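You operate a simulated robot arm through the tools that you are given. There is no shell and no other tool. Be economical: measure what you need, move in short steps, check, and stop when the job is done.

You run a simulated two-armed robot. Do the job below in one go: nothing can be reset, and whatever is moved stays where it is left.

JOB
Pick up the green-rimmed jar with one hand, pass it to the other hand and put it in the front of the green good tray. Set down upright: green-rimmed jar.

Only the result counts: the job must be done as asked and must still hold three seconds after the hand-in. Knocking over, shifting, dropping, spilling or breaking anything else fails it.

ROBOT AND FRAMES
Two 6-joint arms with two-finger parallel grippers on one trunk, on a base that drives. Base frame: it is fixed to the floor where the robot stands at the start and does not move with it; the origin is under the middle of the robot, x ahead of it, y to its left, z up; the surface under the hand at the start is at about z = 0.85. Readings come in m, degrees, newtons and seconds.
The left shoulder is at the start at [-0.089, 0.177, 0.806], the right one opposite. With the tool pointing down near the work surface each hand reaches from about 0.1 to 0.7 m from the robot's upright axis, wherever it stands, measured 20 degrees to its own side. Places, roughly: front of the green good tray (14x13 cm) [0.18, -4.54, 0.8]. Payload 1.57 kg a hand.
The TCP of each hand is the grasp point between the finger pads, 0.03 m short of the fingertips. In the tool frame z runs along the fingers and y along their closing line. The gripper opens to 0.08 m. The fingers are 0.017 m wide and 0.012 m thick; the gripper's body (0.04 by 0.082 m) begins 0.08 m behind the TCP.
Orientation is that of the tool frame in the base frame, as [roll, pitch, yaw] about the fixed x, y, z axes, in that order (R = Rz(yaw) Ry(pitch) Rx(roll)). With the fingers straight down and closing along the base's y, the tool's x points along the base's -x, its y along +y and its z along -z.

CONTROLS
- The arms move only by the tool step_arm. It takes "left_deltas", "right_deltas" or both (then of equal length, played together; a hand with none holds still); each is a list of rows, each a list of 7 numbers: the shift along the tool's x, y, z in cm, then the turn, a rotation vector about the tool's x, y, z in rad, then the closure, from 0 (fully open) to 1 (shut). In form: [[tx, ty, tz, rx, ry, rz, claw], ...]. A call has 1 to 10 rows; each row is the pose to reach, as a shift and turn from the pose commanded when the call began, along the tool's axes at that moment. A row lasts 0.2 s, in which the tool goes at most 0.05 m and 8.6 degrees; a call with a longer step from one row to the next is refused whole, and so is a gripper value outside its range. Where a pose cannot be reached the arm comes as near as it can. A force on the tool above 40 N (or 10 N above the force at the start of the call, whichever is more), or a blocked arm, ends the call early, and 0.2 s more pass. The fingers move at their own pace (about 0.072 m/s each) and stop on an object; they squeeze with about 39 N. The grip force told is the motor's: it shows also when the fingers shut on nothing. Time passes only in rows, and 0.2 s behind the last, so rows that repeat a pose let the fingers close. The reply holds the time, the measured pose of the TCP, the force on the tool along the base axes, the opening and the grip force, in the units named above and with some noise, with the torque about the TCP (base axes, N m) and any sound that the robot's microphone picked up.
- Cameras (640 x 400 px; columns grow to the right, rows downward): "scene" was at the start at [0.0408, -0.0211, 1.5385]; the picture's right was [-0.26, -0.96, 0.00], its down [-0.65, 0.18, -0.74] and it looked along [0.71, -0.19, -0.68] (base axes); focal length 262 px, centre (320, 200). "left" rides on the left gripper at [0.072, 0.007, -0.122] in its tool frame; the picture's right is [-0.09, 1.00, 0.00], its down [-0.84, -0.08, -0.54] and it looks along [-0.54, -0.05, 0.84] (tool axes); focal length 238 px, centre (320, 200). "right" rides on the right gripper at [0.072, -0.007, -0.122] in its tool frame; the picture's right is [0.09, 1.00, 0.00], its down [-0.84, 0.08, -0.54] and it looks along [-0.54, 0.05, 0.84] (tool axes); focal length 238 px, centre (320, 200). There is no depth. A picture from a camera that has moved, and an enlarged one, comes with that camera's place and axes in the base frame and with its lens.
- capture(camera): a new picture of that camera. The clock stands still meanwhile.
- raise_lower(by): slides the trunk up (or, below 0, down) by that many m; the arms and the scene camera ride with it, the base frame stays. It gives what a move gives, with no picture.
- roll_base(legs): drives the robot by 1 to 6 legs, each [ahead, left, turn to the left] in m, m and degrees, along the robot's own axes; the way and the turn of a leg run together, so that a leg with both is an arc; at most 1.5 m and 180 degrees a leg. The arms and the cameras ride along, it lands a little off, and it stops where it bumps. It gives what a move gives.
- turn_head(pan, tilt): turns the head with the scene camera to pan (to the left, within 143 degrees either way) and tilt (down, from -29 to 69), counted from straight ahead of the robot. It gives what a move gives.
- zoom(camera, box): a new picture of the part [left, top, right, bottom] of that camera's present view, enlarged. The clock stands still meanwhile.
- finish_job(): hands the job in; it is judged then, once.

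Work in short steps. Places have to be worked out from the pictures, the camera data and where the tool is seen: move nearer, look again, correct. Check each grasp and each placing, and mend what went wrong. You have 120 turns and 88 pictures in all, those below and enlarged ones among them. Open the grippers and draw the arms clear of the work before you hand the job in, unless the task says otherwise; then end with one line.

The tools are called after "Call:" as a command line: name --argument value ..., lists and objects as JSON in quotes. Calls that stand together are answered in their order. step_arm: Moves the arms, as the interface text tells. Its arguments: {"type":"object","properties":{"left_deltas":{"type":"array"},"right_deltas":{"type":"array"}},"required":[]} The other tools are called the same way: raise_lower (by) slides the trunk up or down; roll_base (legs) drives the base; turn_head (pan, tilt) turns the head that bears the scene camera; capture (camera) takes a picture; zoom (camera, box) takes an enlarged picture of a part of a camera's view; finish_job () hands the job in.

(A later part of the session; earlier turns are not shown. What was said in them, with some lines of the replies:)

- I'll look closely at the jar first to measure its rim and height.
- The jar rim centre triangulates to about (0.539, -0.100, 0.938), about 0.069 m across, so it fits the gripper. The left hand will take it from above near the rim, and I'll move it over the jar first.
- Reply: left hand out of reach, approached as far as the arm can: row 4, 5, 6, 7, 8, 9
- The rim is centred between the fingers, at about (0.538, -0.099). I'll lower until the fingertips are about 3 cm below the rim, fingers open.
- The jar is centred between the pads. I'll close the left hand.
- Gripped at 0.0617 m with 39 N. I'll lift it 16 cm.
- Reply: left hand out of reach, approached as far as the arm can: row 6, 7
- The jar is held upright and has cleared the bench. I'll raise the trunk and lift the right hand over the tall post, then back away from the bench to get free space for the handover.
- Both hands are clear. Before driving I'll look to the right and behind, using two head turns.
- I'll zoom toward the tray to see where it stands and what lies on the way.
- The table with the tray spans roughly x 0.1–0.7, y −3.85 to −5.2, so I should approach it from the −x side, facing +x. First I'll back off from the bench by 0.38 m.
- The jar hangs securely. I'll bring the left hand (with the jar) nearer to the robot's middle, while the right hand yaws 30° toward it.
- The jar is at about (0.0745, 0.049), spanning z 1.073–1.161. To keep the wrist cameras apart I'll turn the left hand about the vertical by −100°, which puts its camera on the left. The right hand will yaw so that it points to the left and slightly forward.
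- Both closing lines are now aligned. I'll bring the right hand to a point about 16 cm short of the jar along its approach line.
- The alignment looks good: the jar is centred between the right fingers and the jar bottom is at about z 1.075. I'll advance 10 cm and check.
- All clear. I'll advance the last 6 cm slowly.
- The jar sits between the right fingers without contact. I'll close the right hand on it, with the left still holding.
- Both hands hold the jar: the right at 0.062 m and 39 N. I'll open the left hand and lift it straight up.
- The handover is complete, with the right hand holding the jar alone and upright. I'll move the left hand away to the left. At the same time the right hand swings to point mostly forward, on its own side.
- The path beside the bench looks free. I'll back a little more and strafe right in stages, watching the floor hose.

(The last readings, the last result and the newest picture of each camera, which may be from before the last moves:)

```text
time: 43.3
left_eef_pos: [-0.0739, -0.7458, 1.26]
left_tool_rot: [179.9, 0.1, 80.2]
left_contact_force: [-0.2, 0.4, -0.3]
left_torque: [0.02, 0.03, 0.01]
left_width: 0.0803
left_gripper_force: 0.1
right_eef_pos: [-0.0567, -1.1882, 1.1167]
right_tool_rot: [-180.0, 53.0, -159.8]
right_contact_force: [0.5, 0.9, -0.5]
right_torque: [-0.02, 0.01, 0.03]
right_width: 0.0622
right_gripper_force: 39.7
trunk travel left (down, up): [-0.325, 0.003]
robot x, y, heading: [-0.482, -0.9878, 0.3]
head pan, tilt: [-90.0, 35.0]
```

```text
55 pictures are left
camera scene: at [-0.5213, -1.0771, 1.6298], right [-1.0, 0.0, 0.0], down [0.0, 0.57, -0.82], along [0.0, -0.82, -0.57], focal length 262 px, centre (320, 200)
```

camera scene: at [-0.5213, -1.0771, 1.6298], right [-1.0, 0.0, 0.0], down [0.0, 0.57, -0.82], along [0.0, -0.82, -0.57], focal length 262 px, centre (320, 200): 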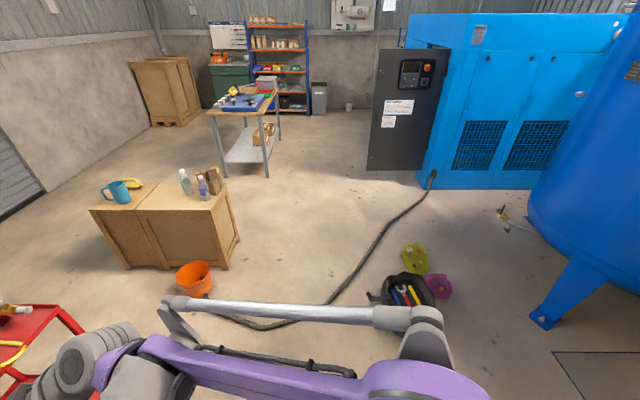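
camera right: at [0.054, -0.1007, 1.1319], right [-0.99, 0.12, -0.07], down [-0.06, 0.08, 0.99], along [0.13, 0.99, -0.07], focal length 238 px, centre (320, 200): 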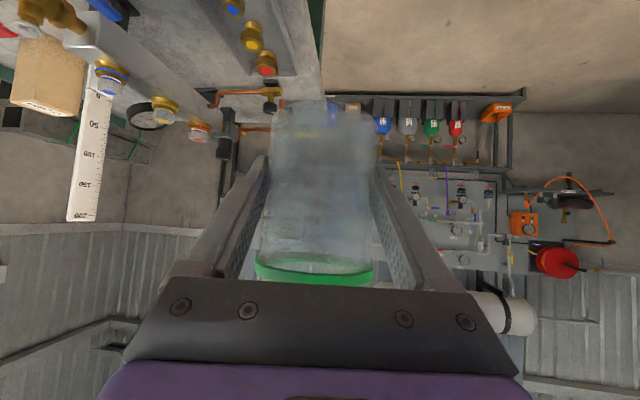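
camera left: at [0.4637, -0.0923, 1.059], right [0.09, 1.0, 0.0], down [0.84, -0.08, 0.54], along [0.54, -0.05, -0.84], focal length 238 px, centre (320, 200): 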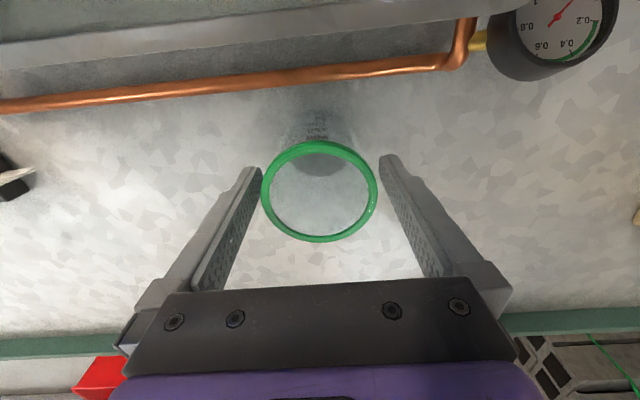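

The corridor between the bag (x≈−0.9) and the crate/bucket (x≥0.2) is open except for the flat hose. I'll continue right.

Call:
roll_base --legs '[[0.05, -1.0, 0]]'

Call:
capture --camera "scene"

```text
time: 52.4
left_eef_pos: [-0.0222, -1.7483, 1.2591]
left_tool_rot: [-180.0, 0.0, 80.1]
left_contact_force: [0.4, -0.4, -0.5]
left_torque: [-0.02, -0.01, -0.01]
left_width: 0.08
left_gripper_force: 0.0
right_eef_pos: [-0.0049, -2.19, 1.1154]
right_tool_rot: [-180.0, 53.0, -159.9]
right_contact_force: [0.1, -0.2, 0.3]
right_torque: [-0.02, 0.01, 0.01]
right_width: 0.062
right_gripper_force: 39.4
trunk travel left (down, up): [-0.325, 0.003]
robot x, y, heading: [-0.4297, -1.9918, -0.0]
head pan, tilt: [-90.0, 35.0]
```

```text
54 pictures are left
camera scene: at [-0.4691, -2.0784, 1.6298], right [-1.0, 0.0, 0.0], down [0.0, 0.57, -0.82], along [0.0, -0.82, -0.57], focal length 262 px, centre (320, 200)
```

scene: 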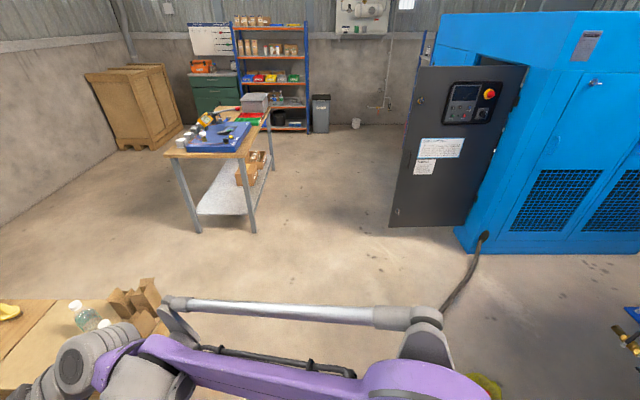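

There was no bump at the hose. I'll continue toward the table.

Call:
roll_base --legs '[[0, -1.3, 0]]'

Call:
turn_head --pan -70 --tilt 35

Call:
capture --camera "scene"

```text
time: 64.2
left_eef_pos: [-0.0138, -3.0576, 1.2595]
left_tool_rot: [-180.0, 0.0, 80.8]
left_contact_force: [0.0, 0.1, -0.1]
left_torque: [0.03, 0.0, 0.01]
left_width: 0.0801
left_gripper_force: 0.0
right_eef_pos: [0.0089, -3.4994, 1.1162]
right_tool_rot: [180.0, 53.0, -159.2]
right_contact_force: [-0.3, -0.8, 0.0]
right_torque: [-0.03, 0.01, 0.02]
right_width: 0.062
right_gripper_force: 38.1
trunk travel left (down, up): [-0.325, 0.003]
robot x, y, heading: [-0.4129, -3.3051, 0.9]
head pan, tilt: [-90.0, 35.0]
```

```text
time: 65.0
left_eef_pos: [-0.0143, -3.0581, 1.2596]
left_tool_rot: [-180.0, -0.1, 80.9]
left_contact_force: [0.0, 0.8, -0.2]
left_torque: [0.0, -0.03, -0.01]
left_width: 0.0799
left_gripper_force: 0.0
right_eef_pos: [0.0091, -3.5004, 1.1163]
right_tool_rot: [180.0, 53.0, -159.2]
right_contact_force: [-0.2, 0.1, -0.5]
right_torque: [0.01, 0.01, -0.01]
right_width: 0.0618
right_gripper_force: 39.2
trunk travel left (down, up): [-0.325, 0.003]
robot x, y, heading: [-0.4173, -3.3085, 0.8]
head pan, tilt: [-70.0, 35.0]
```

```text
53 pictures are left
camera scene: at [-0.4272, -3.3879, 1.6298], right [-0.93, -0.36, 0.0], down [-0.2, 0.54, -0.82], along [0.29, -0.77, -0.57], focal length 262 px, centre (320, 200)
```

scene: 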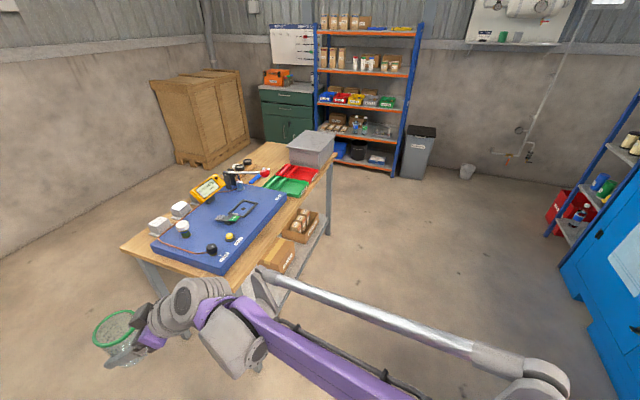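

The green tray sits at about (0.22, −4.6), between the blue mat and the red tray. I'll strafe on to get square with it.

Call:
roll_base --legs '[[-0.02, -1.04, -0.8]]'

Call:
turn_head --pan -20 --tilt 50

Call:
capture --camera "scene"

Call:
capture --camera "left"

```text
time: 74.4
left_eef_pos: [-0.0236, -4.1045, 1.26]
left_tool_rot: [-180.0, 0.1, 80.0]
left_contact_force: [-0.2, 0.1, -0.1]
left_torque: [-0.01, 0.02, -0.03]
left_width: 0.0803
left_gripper_force: 0.1
right_eef_pos: [-0.0077, -4.5475, 1.1169]
right_tool_rot: [180.0, 53.0, -160.2]
right_contact_force: [-1.0, 0.3, -0.4]
right_torque: [0.04, 0.01, 0.05]
right_width: 0.0622
right_gripper_force: 39.2
trunk travel left (down, up): [-0.325, 0.003]
robot x, y, heading: [-0.4316, -4.3469, -0.3]
head pan, tilt: [-70.0, 35.0]
```

```text
time: 75.6
left_eef_pos: [-0.0229, -4.1046, 1.259]
left_tool_rot: [-180.0, -0.1, 79.8]
left_contact_force: [0.8, -0.1, 0.1]
left_torque: [0.04, 0.03, 0.01]
left_width: 0.08
left_gripper_force: 0.0
right_eef_pos: [-0.0081, -4.5479, 1.1155]
right_tool_rot: [179.9, 53.1, -160.1]
right_contact_force: [-0.4, -1.2, 0.9]
right_torque: [-0.02, 0.04, 0.04]
right_width: 0.062
right_gripper_force: 39.5
trunk travel left (down, up): [-0.325, 0.003]
robot x, y, heading: [-0.4309, -4.3451, -0.1]
head pan, tilt: [-20.0, 50.0]
```

```text
52 pictures are left
camera scene: at [-0.3995, -4.3722, 1.6081], right [-0.34, -0.94, 0.0], down [-0.72, 0.26, -0.64], along [0.6, -0.22, -0.77], focal length 262 px, centre (320, 200)
```

scene: 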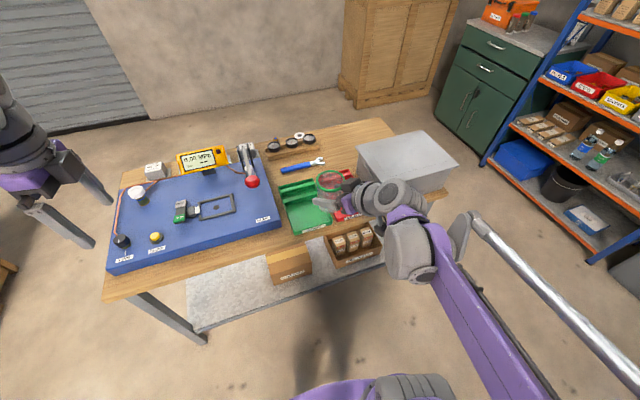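

```text
51 pictures are left
camera left: at [-0.005, -4.0351, 1.3816], right [0.96, -0.27, 0.0], down [-0.22, -0.81, 0.54], along [-0.14, -0.52, -0.84], focal length 238 px, centre (320, 200)
```

left: 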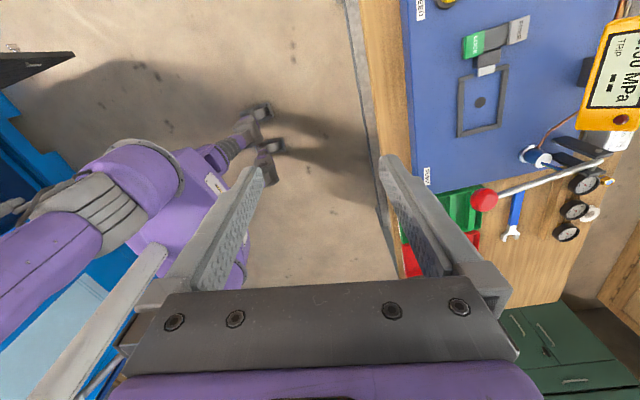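

Call:
zoom --camera "scene" --box '[240, 140, 400, 240]'

```text
4.00 times, centred on (320, 190) of scene
camera zoom: at [-0.3995, -4.3722, 1.6081], right [-0.34, -0.94, 0.0], down [-0.72, 0.26, -0.64], along [0.6, -0.22, -0.77], focal length 1047 px, centre (320, 240)
```

zoom: 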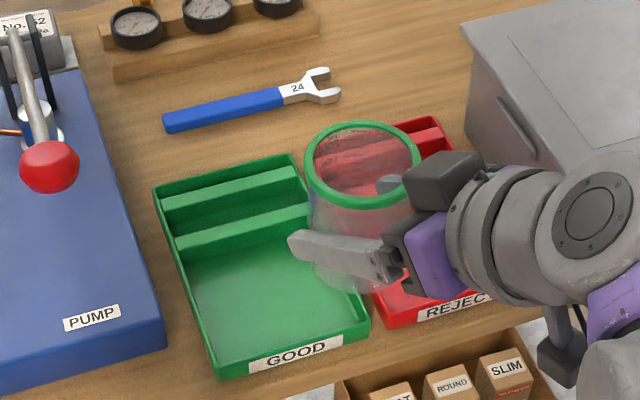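

The GOOD tray spans x 0.105–0.335 and y −4.457 to −4.605, and its front bay is centred near (0.18, −4.535). The jar axis is now at (0.003, −4.544), so I'll pull the left hand back and drive ahead about 0.175 m.

Call:
step_arm --left_deltas '[[0, -3, 0, 0, 0, 0, 0], [0, -6, 0, 0, 0, 0, 0], [0, -9, 0, 0, 0, 0, 0], [0, -12, 0, 0, 0, 0, 0], [0, -15, 0, 0, 0, 0, 0], [0, -15, 0, 0, 0, 0, 0]]'

Call:
roll_base --legs '[[0.175, 0.006, 0]]'

Call:
capture --camera "right"

Call:
capture --camera "scene"

```text
time: 77.0
left_eef_pos: [-0.1711, -4.0807, 1.2598]
left_tool_rot: [-180.0, 0.0, 79.8]
left_contact_force: [-0.3, -0.4, -0.2]
left_torque: [0.0, 0.0, -0.01]
left_width: 0.0801
left_gripper_force: 0.0
right_eef_pos: [-0.0074, -4.5471, 1.1167]
right_tool_rot: [-180.0, 53.0, -160.2]
right_contact_force: [0.5, -0.1, -0.8]
right_torque: [-0.01, 0.06, -0.03]
right_width: 0.062
right_gripper_force: 38.9
trunk travel left (down, up): [-0.325, 0.003]
robot x, y, heading: [-0.4302, -4.3442, -0.4]
head pan, tilt: [-20.0, 50.0]
```

```text
time: 78.5
left_eef_pos: [0.0027, -4.0767, 1.2599]
left_tool_rot: [-180.0, 0.1, 79.6]
left_contact_force: [1.5, 0.2, 0.7]
left_torque: [-0.04, -0.02, 0.01]
left_width: 0.08
left_gripper_force: 0.1
right_eef_pos: [0.1652, -4.5433, 1.1162]
right_tool_rot: [-180.0, 53.0, -160.3]
right_contact_force: [0.7, -0.5, -0.2]
right_torque: [0.0, 0.0, -0.05]
right_width: 0.0618
right_gripper_force: 39.5
trunk travel left (down, up): [-0.325, 0.003]
robot x, y, heading: [-0.2584, -4.3376, -0.3]
head pan, tilt: [-20.0, 50.0]
```

```text
49 pictures are left
camera right: at [0.0348, -4.5975, 1.132], right [-0.39, 0.92, -0.07], down [0.04, 0.1, 0.99], along [0.92, 0.38, -0.07], focal length 238 px, centre (320, 200)
```

right: 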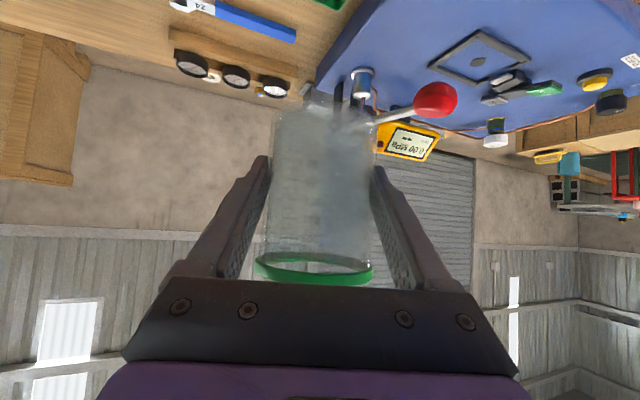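

```text
48 pictures are left
camera scene: at [-0.2259, -4.3669, 1.6078], right [-0.35, -0.94, 0.0], down [-0.72, 0.27, -0.64], along [0.6, -0.22, -0.77], focal length 262 px, centre (320, 200)
```

scene: 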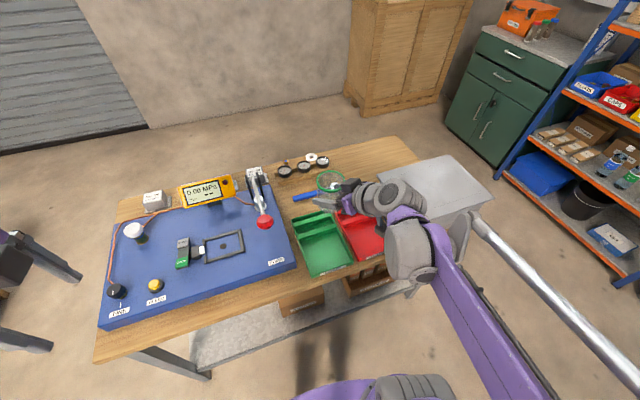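

The jar axis is at about (0.1765, −4.539), right above the front bay. I'll lower the trunk 0.20 m and look again.

Call:
raise_lower --by -0.2

Call:
capture --camera "right"

Call:
turn_head --pan -25 --tilt 50

Call:
zoom --camera "scene" --box '[200, 100, 440, 250]'

```text
time: 80.7
left_eef_pos: [0.006, -4.0763, 1.0604]
left_tool_rot: [-180.0, 0.0, 79.7]
left_contact_force: [0.3, 0.2, -0.2]
left_torque: [-0.01, -0.01, -0.02]
left_width: 0.08
left_gripper_force: 0.0
right_eef_pos: [0.1656, -4.5426, 0.9172]
right_tool_rot: [180.0, 53.0, -160.3]
right_contact_force: [0.3, -0.4, -0.2]
right_torque: [0.0, 0.03, -0.01]
right_width: 0.0621
right_gripper_force: 39.0
trunk travel left (down, up): [-0.125, 0.203]
robot x, y, heading: [-0.2514, -4.3443, -0.3]
head pan, tilt: [-20.0, 50.0]
```

```text
47 pictures are left
camera right: at [0.0359, -4.5975, 0.9325], right [-0.39, 0.92, -0.07], down [0.04, 0.1, 0.99], along [0.92, 0.38, -0.07], focal length 238 px, centre (320, 200)
```

right: 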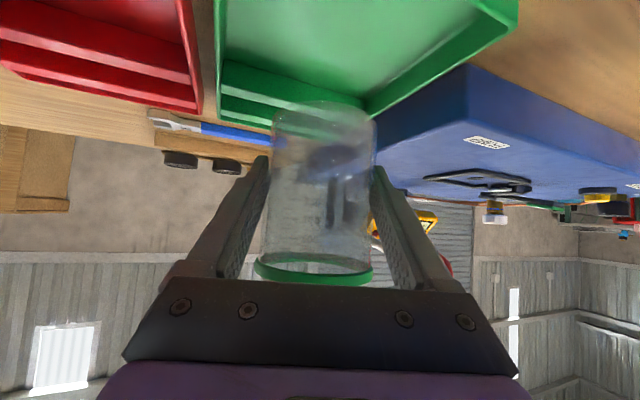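

```text
time: 81.3
left_eef_pos: [0.0046, -4.0751, 1.0606]
left_tool_rot: [180.0, 0.0, 79.6]
left_contact_force: [0.3, 0.7, -0.3]
left_torque: [0.02, 0.01, 0.01]
left_width: 0.08
left_gripper_force: 0.1
right_eef_pos: [0.1661, -4.5435, 0.9159]
right_tool_rot: [179.9, 53.1, -160.4]
right_contact_force: [-0.2, -0.7, 0.1]
right_torque: [-0.01, 0.02, 0.0]
right_width: 0.0621
right_gripper_force: 38.7
trunk travel left (down, up): [-0.125, 0.203]
robot x, y, heading: [-0.2552, -4.3443, -0.2]
head pan, tilt: [-25.0, 50.0]
```

```text
2.67 times, centred on (320, 175) of scene
camera zoom: at [-0.2111, -4.3731, 1.4041], right [-0.43, -0.9, 0.0], down [-0.69, 0.33, -0.64], along [0.58, -0.27, -0.77], focal length 698 px, centre (320, 267)
```

zoom: 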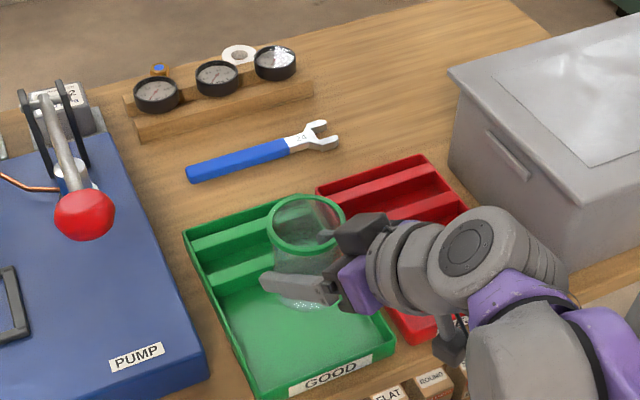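

The jar is inside the bay outline. I'll lower 5.5 cm more with the arm, shifting y by +5 mm to centre it.

Call:
step_arm --right_deltas '[[1.1, 0.16, 0.88, 0, 0, 0, 1], [2.2, 0.31, 1.75, 0, 0, 0, 1], [3.3, 0.47, 2.6, 0, 0, 0, 1], [4.3, 0.47, 3.45, 0, 0, 0, 1], [4.3, 0.47, 3.45, 0, 0, 0, 1]]'

Call:
zoom --camera "scene" --box '[260, 130, 420, 250]'

Call:
capture --camera "right"

```text
time: 82.5
left_eef_pos: [0.0035, -4.0757, 1.0597]
left_tool_rot: [180.0, 0.0, 79.8]
left_contact_force: [0.3, -0.1, -0.8]
left_torque: [-0.03, -0.02, 0.01]
left_width: 0.0801
left_gripper_force: 0.1
right_eef_pos: [0.1653, -4.5377, 0.8609]
right_tool_rot: [180.0, 52.9, -160.2]
right_contact_force: [-0.1, -0.1, -0.6]
right_torque: [-0.01, -0.05, 0.04]
right_width: 0.062
right_gripper_force: 39.2
trunk travel left (down, up): [-0.125, 0.203]
robot x, y, heading: [-0.2554, -4.3408, -0.3]
head pan, tilt: [-25.0, 50.0]
```

```text
3.33 times, centred on (340, 190) of scene
camera zoom: at [-0.2112, -4.3731, 1.4041], right [-0.43, -0.9, 0.0], down [-0.69, 0.33, -0.64], along [0.58, -0.27, -0.77], focal length 872 px, centre (253, 233)
```

zoom: 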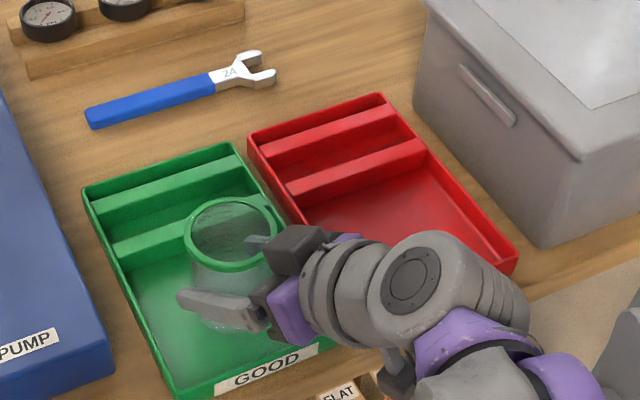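

```text
44 pictures are left
camera right: at [0.036, -4.5923, 0.877], right [-0.39, 0.92, -0.07], down [0.04, 0.1, 0.99], along [0.92, 0.38, -0.07], focal length 238 px, centre (320, 200)
```

right: 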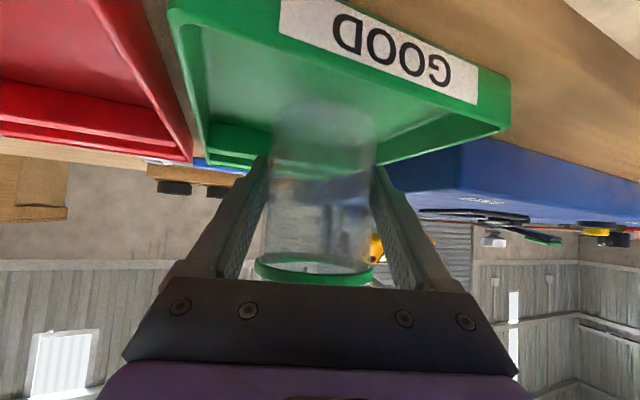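

The jar bottom is about 1.5 cm above the tray floor and inside the bay. I'll lower in 2 mm steps until contact.

Call:
step_arm --right_deltas '[[0.24, 0, 0.18, 0, 0, 0, 1], [0.48, 0, 0.36, 0, 0, 0, 1], [0.64, 0, 0.48, 0, 0, 0, 1], [0.8, 0, 0.6, 0, 0, 0, 1], [0.8, 0, 0.6, 0, 0, 0, 1]]'

```text
time: 83.7
left_eef_pos: [0.0033, -4.0757, 1.0601]
left_tool_rot: [179.9, 0.0, 79.8]
left_contact_force: [-0.2, 0.4, 0.3]
left_torque: [0.0, -0.02, 0.03]
left_width: 0.0802
left_gripper_force: 0.0
right_eef_pos: [0.1661, -4.5382, 0.8521]
right_tool_rot: [-180.0, 53.0, -160.3]
right_contact_force: [-0.5, -0.4, -1.3]
right_torque: [-0.01, -0.04, -0.02]
right_width: 0.0619
right_gripper_force: 38.8
trunk travel left (down, up): [-0.125, 0.203]
robot x, y, heading: [-0.257, -4.3398, -0.3]
head pan, tilt: [-25.0, 50.0]
```

No contact yet, so I'll continue in 1.6 mm steps.

Call:
step_arm --right_deltas '[[0.13, 0, 0.1, 0, 0, 0, 1], [0.26, 0, 0.2, 0, 0, 0, 1], [0.38, 0, 0.29, 0, 0, 0, 1], [0.38, 0, 0.29, 0, 0, 0, 1]]'

Call:
capture --camera "right"

```text
time: 84.7
left_eef_pos: [0.004, -4.0756, 1.0601]
left_tool_rot: [179.9, 0.0, 79.7]
left_contact_force: [0.4, 0.4, 0.2]
left_torque: [-0.02, 0.0, 0.0]
left_width: 0.0801
left_gripper_force: 0.0
right_eef_pos: [0.1658, -4.5387, 0.8466]
right_tool_rot: [179.9, 53.0, -160.4]
right_contact_force: [0.1, 0.1, 3.7]
right_torque: [-0.04, 0.05, -0.01]
right_width: 0.0621
right_gripper_force: 38.9
trunk travel left (down, up): [-0.125, 0.203]
robot x, y, heading: [-0.2572, -4.3405, -0.3]
head pan, tilt: [-25.0, 50.0]
```

```text
43 pictures are left
camera right: at [0.0357, -4.5924, 0.8624], right [-0.39, 0.92, -0.07], down [0.04, 0.1, 0.99], along [0.92, 0.38, -0.07], focal length 238 px, centre (320, 200)
```

right: 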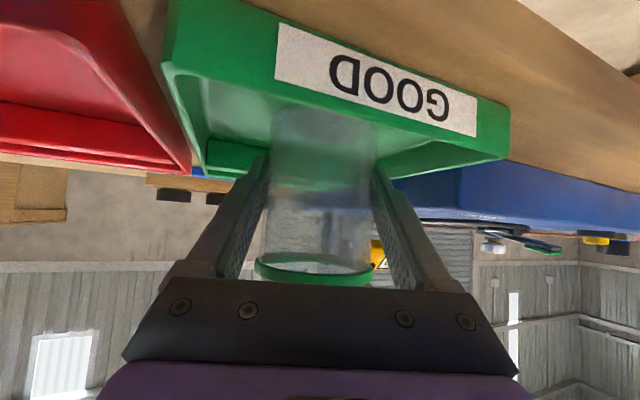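

The contact force has risen to about 4 N, so the jar rests on the tray floor. I'll open the right hand gently and then look.

Call:
step_arm --right_deltas '[[0, 0, 0, 0, 0, 0, 0.5], [0, 0, 0, 0, 0, 0, 0.1], [0, 0, 0, 0, 0, 0, 0.05], [0, 0, 0, 0, 0, 0, 0.05]]'

Call:
capture --camera "right"

Call:
zoom --camera "scene" --box '[260, 130, 420, 250]'

```text
time: 85.7
left_eef_pos: [0.0045, -4.0761, 1.0615]
left_tool_rot: [-180.0, 0.0, 79.7]
left_contact_force: [-0.2, 0.7, 0.3]
left_torque: [0.01, 0.0, -0.02]
left_width: 0.0802
left_gripper_force: 0.1
right_eef_pos: [0.1653, -4.538, 0.8454]
right_tool_rot: [-179.9, 53.0, -160.4]
right_contact_force: [0.1, -0.5, -0.5]
right_torque: [-0.03, 0.01, -0.02]
right_width: 0.0759
right_gripper_force: 0.1
trunk travel left (down, up): [-0.125, 0.203]
robot x, y, heading: [-0.2526, -4.3401, -0.2]
head pan, tilt: [-25.0, 50.0]
```

```text
42 pictures are left
camera right: at [0.0358, -4.5925, 0.8623], right [-0.39, 0.92, -0.07], down [0.04, 0.1, 0.99], along [0.92, 0.38, -0.07], focal length 238 px, centre (320, 200)
```

right: 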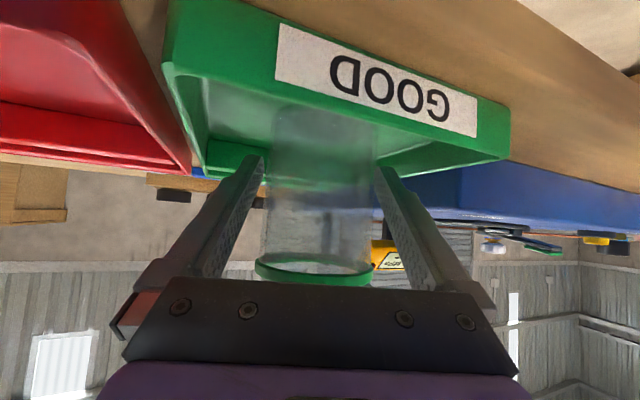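

```text
3.33 times, centred on (340, 190) of scene
camera zoom: at [-0.2111, -4.3731, 1.4041], right [-0.43, -0.9, 0.0], down [-0.69, 0.33, -0.64], along [0.58, -0.27, -0.77], focal length 872 px, centre (253, 233)
```

zoom: 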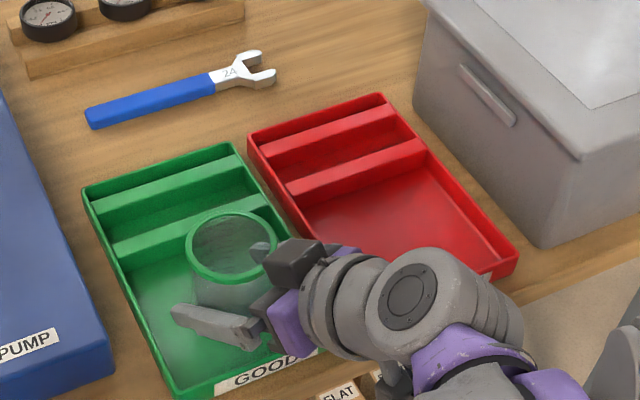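

The jar stands upright and free in the bay. I'll open fully and withdraw back along the finger line.

Call:
step_arm --right_deltas '[[0, 0, 0, 0, 0, 0, 0], [0, 0, -1, 0, 0, 0, 0], [0, 0, -2.5, 0, 0, 0, 0], [0, 0, -4.5, 0, 0, 0, 0], [0, 0, -7, 0, 0, 0, 0], [0, 0, -10, 0, 0, 0, 0], [0, 0, -13, 0, 0, 0, 0], [0, 0, -16, 0, 0, 0, 0], [0, 0, -16, 0, 0, 0, 0]]'

Call:
zoom --camera "scene" --box '[260, 130, 420, 250]'

Call:
capture --camera "right"

```text
time: 87.7
left_eef_pos: [0.0039, -4.0756, 1.0592]
left_tool_rot: [180.0, 0.1, 79.8]
left_contact_force: [0.0, -1.2, 0.3]
left_torque: [-0.01, 0.0, 0.03]
left_width: 0.0801
left_gripper_force: 0.0
right_eef_pos: [0.0453, -4.5824, 0.9421]
right_tool_rot: [180.0, 53.0, -160.3]
right_contact_force: [0.0, -0.7, 0.5]
right_torque: [-0.01, -0.03, 0.0]
right_width: 0.08
right_gripper_force: 0.1
trunk travel left (down, up): [-0.125, 0.203]
robot x, y, heading: [-0.2507, -4.3387, -0.5]
head pan, tilt: [-25.0, 50.0]
```

```text
3.33 times, centred on (340, 190) of scene
camera zoom: at [-0.2109, -4.3733, 1.4041], right [-0.43, -0.9, 0.0], down [-0.69, 0.33, -0.64], along [0.58, -0.27, -0.77], focal length 872 px, centre (253, 233)
```

zoom: 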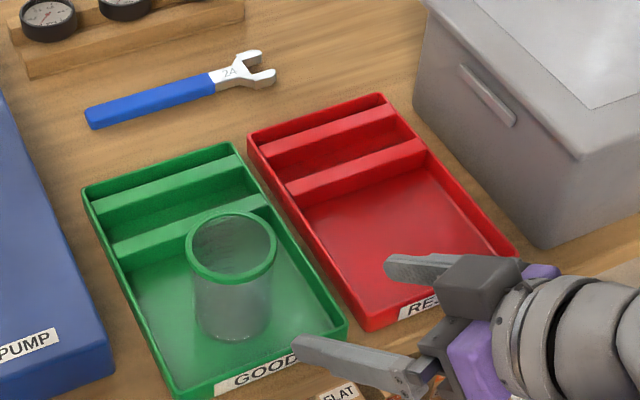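

```text
39 pictures are left
camera right: at [-0.0854, -4.6361, 0.9586], right [-0.39, 0.92, -0.07], down [0.04, 0.1, 0.99], along [0.92, 0.38, -0.07], focal length 238 px, centre (320, 200)
```

right: 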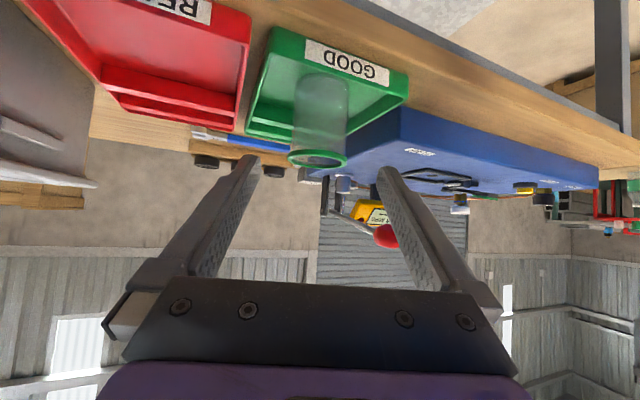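

The jar stands upright in the front bay of the green GOOD tray. I'll back the robot off so both arms are fully clear, then check once more.

Call:
roll_base --legs '[[-0.2, 0, 0]]'

Call:
capture --camera "scene"

```text
time: 89.3
left_eef_pos: [-0.1937, -4.0742, 1.06]
left_tool_rot: [-180.0, -0.1, 79.7]
left_contact_force: [0.1, 0.3, 0.5]
left_torque: [0.01, -0.04, -0.01]
left_width: 0.0797
left_gripper_force: 0.0
right_eef_pos: [-0.1538, -4.5813, 0.9434]
right_tool_rot: [-180.0, 53.1, -160.3]
right_contact_force: [-0.1, 1.1, -0.2]
right_torque: [-0.02, -0.02, -0.01]
right_width: 0.0801
right_gripper_force: 0.0
trunk travel left (down, up): [-0.125, 0.203]
robot x, y, heading: [-0.4515, -4.3421, -0.2]
head pan, tilt: [-25.0, 50.0]
```

```text
38 pictures are left
camera scene: at [-0.4093, -4.3722, 1.4041], right [-0.43, -0.9, 0.0], down [-0.69, 0.33, -0.64], along [0.58, -0.27, -0.77], focal length 262 px, centre (320, 200)
```

scene: 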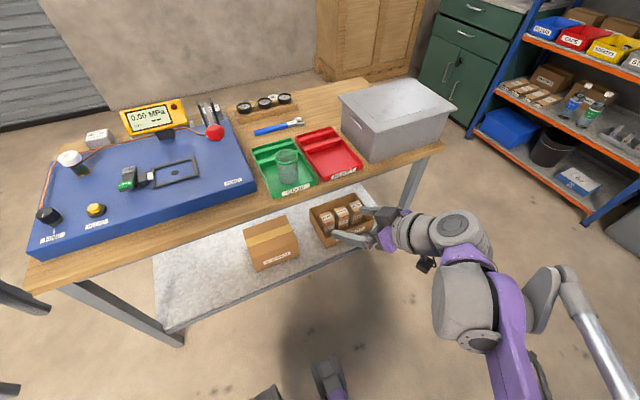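

The jar stands upright in the green tray, both hands are empty and clear, and nothing else has moved. I'm handing the job in.

Call:
finish_job

```text
The job is handed in.
```

The green-rimmed jar was picked up with the left hand, passed in the air to the right hand, and now stands upright in the front of the green good tray.
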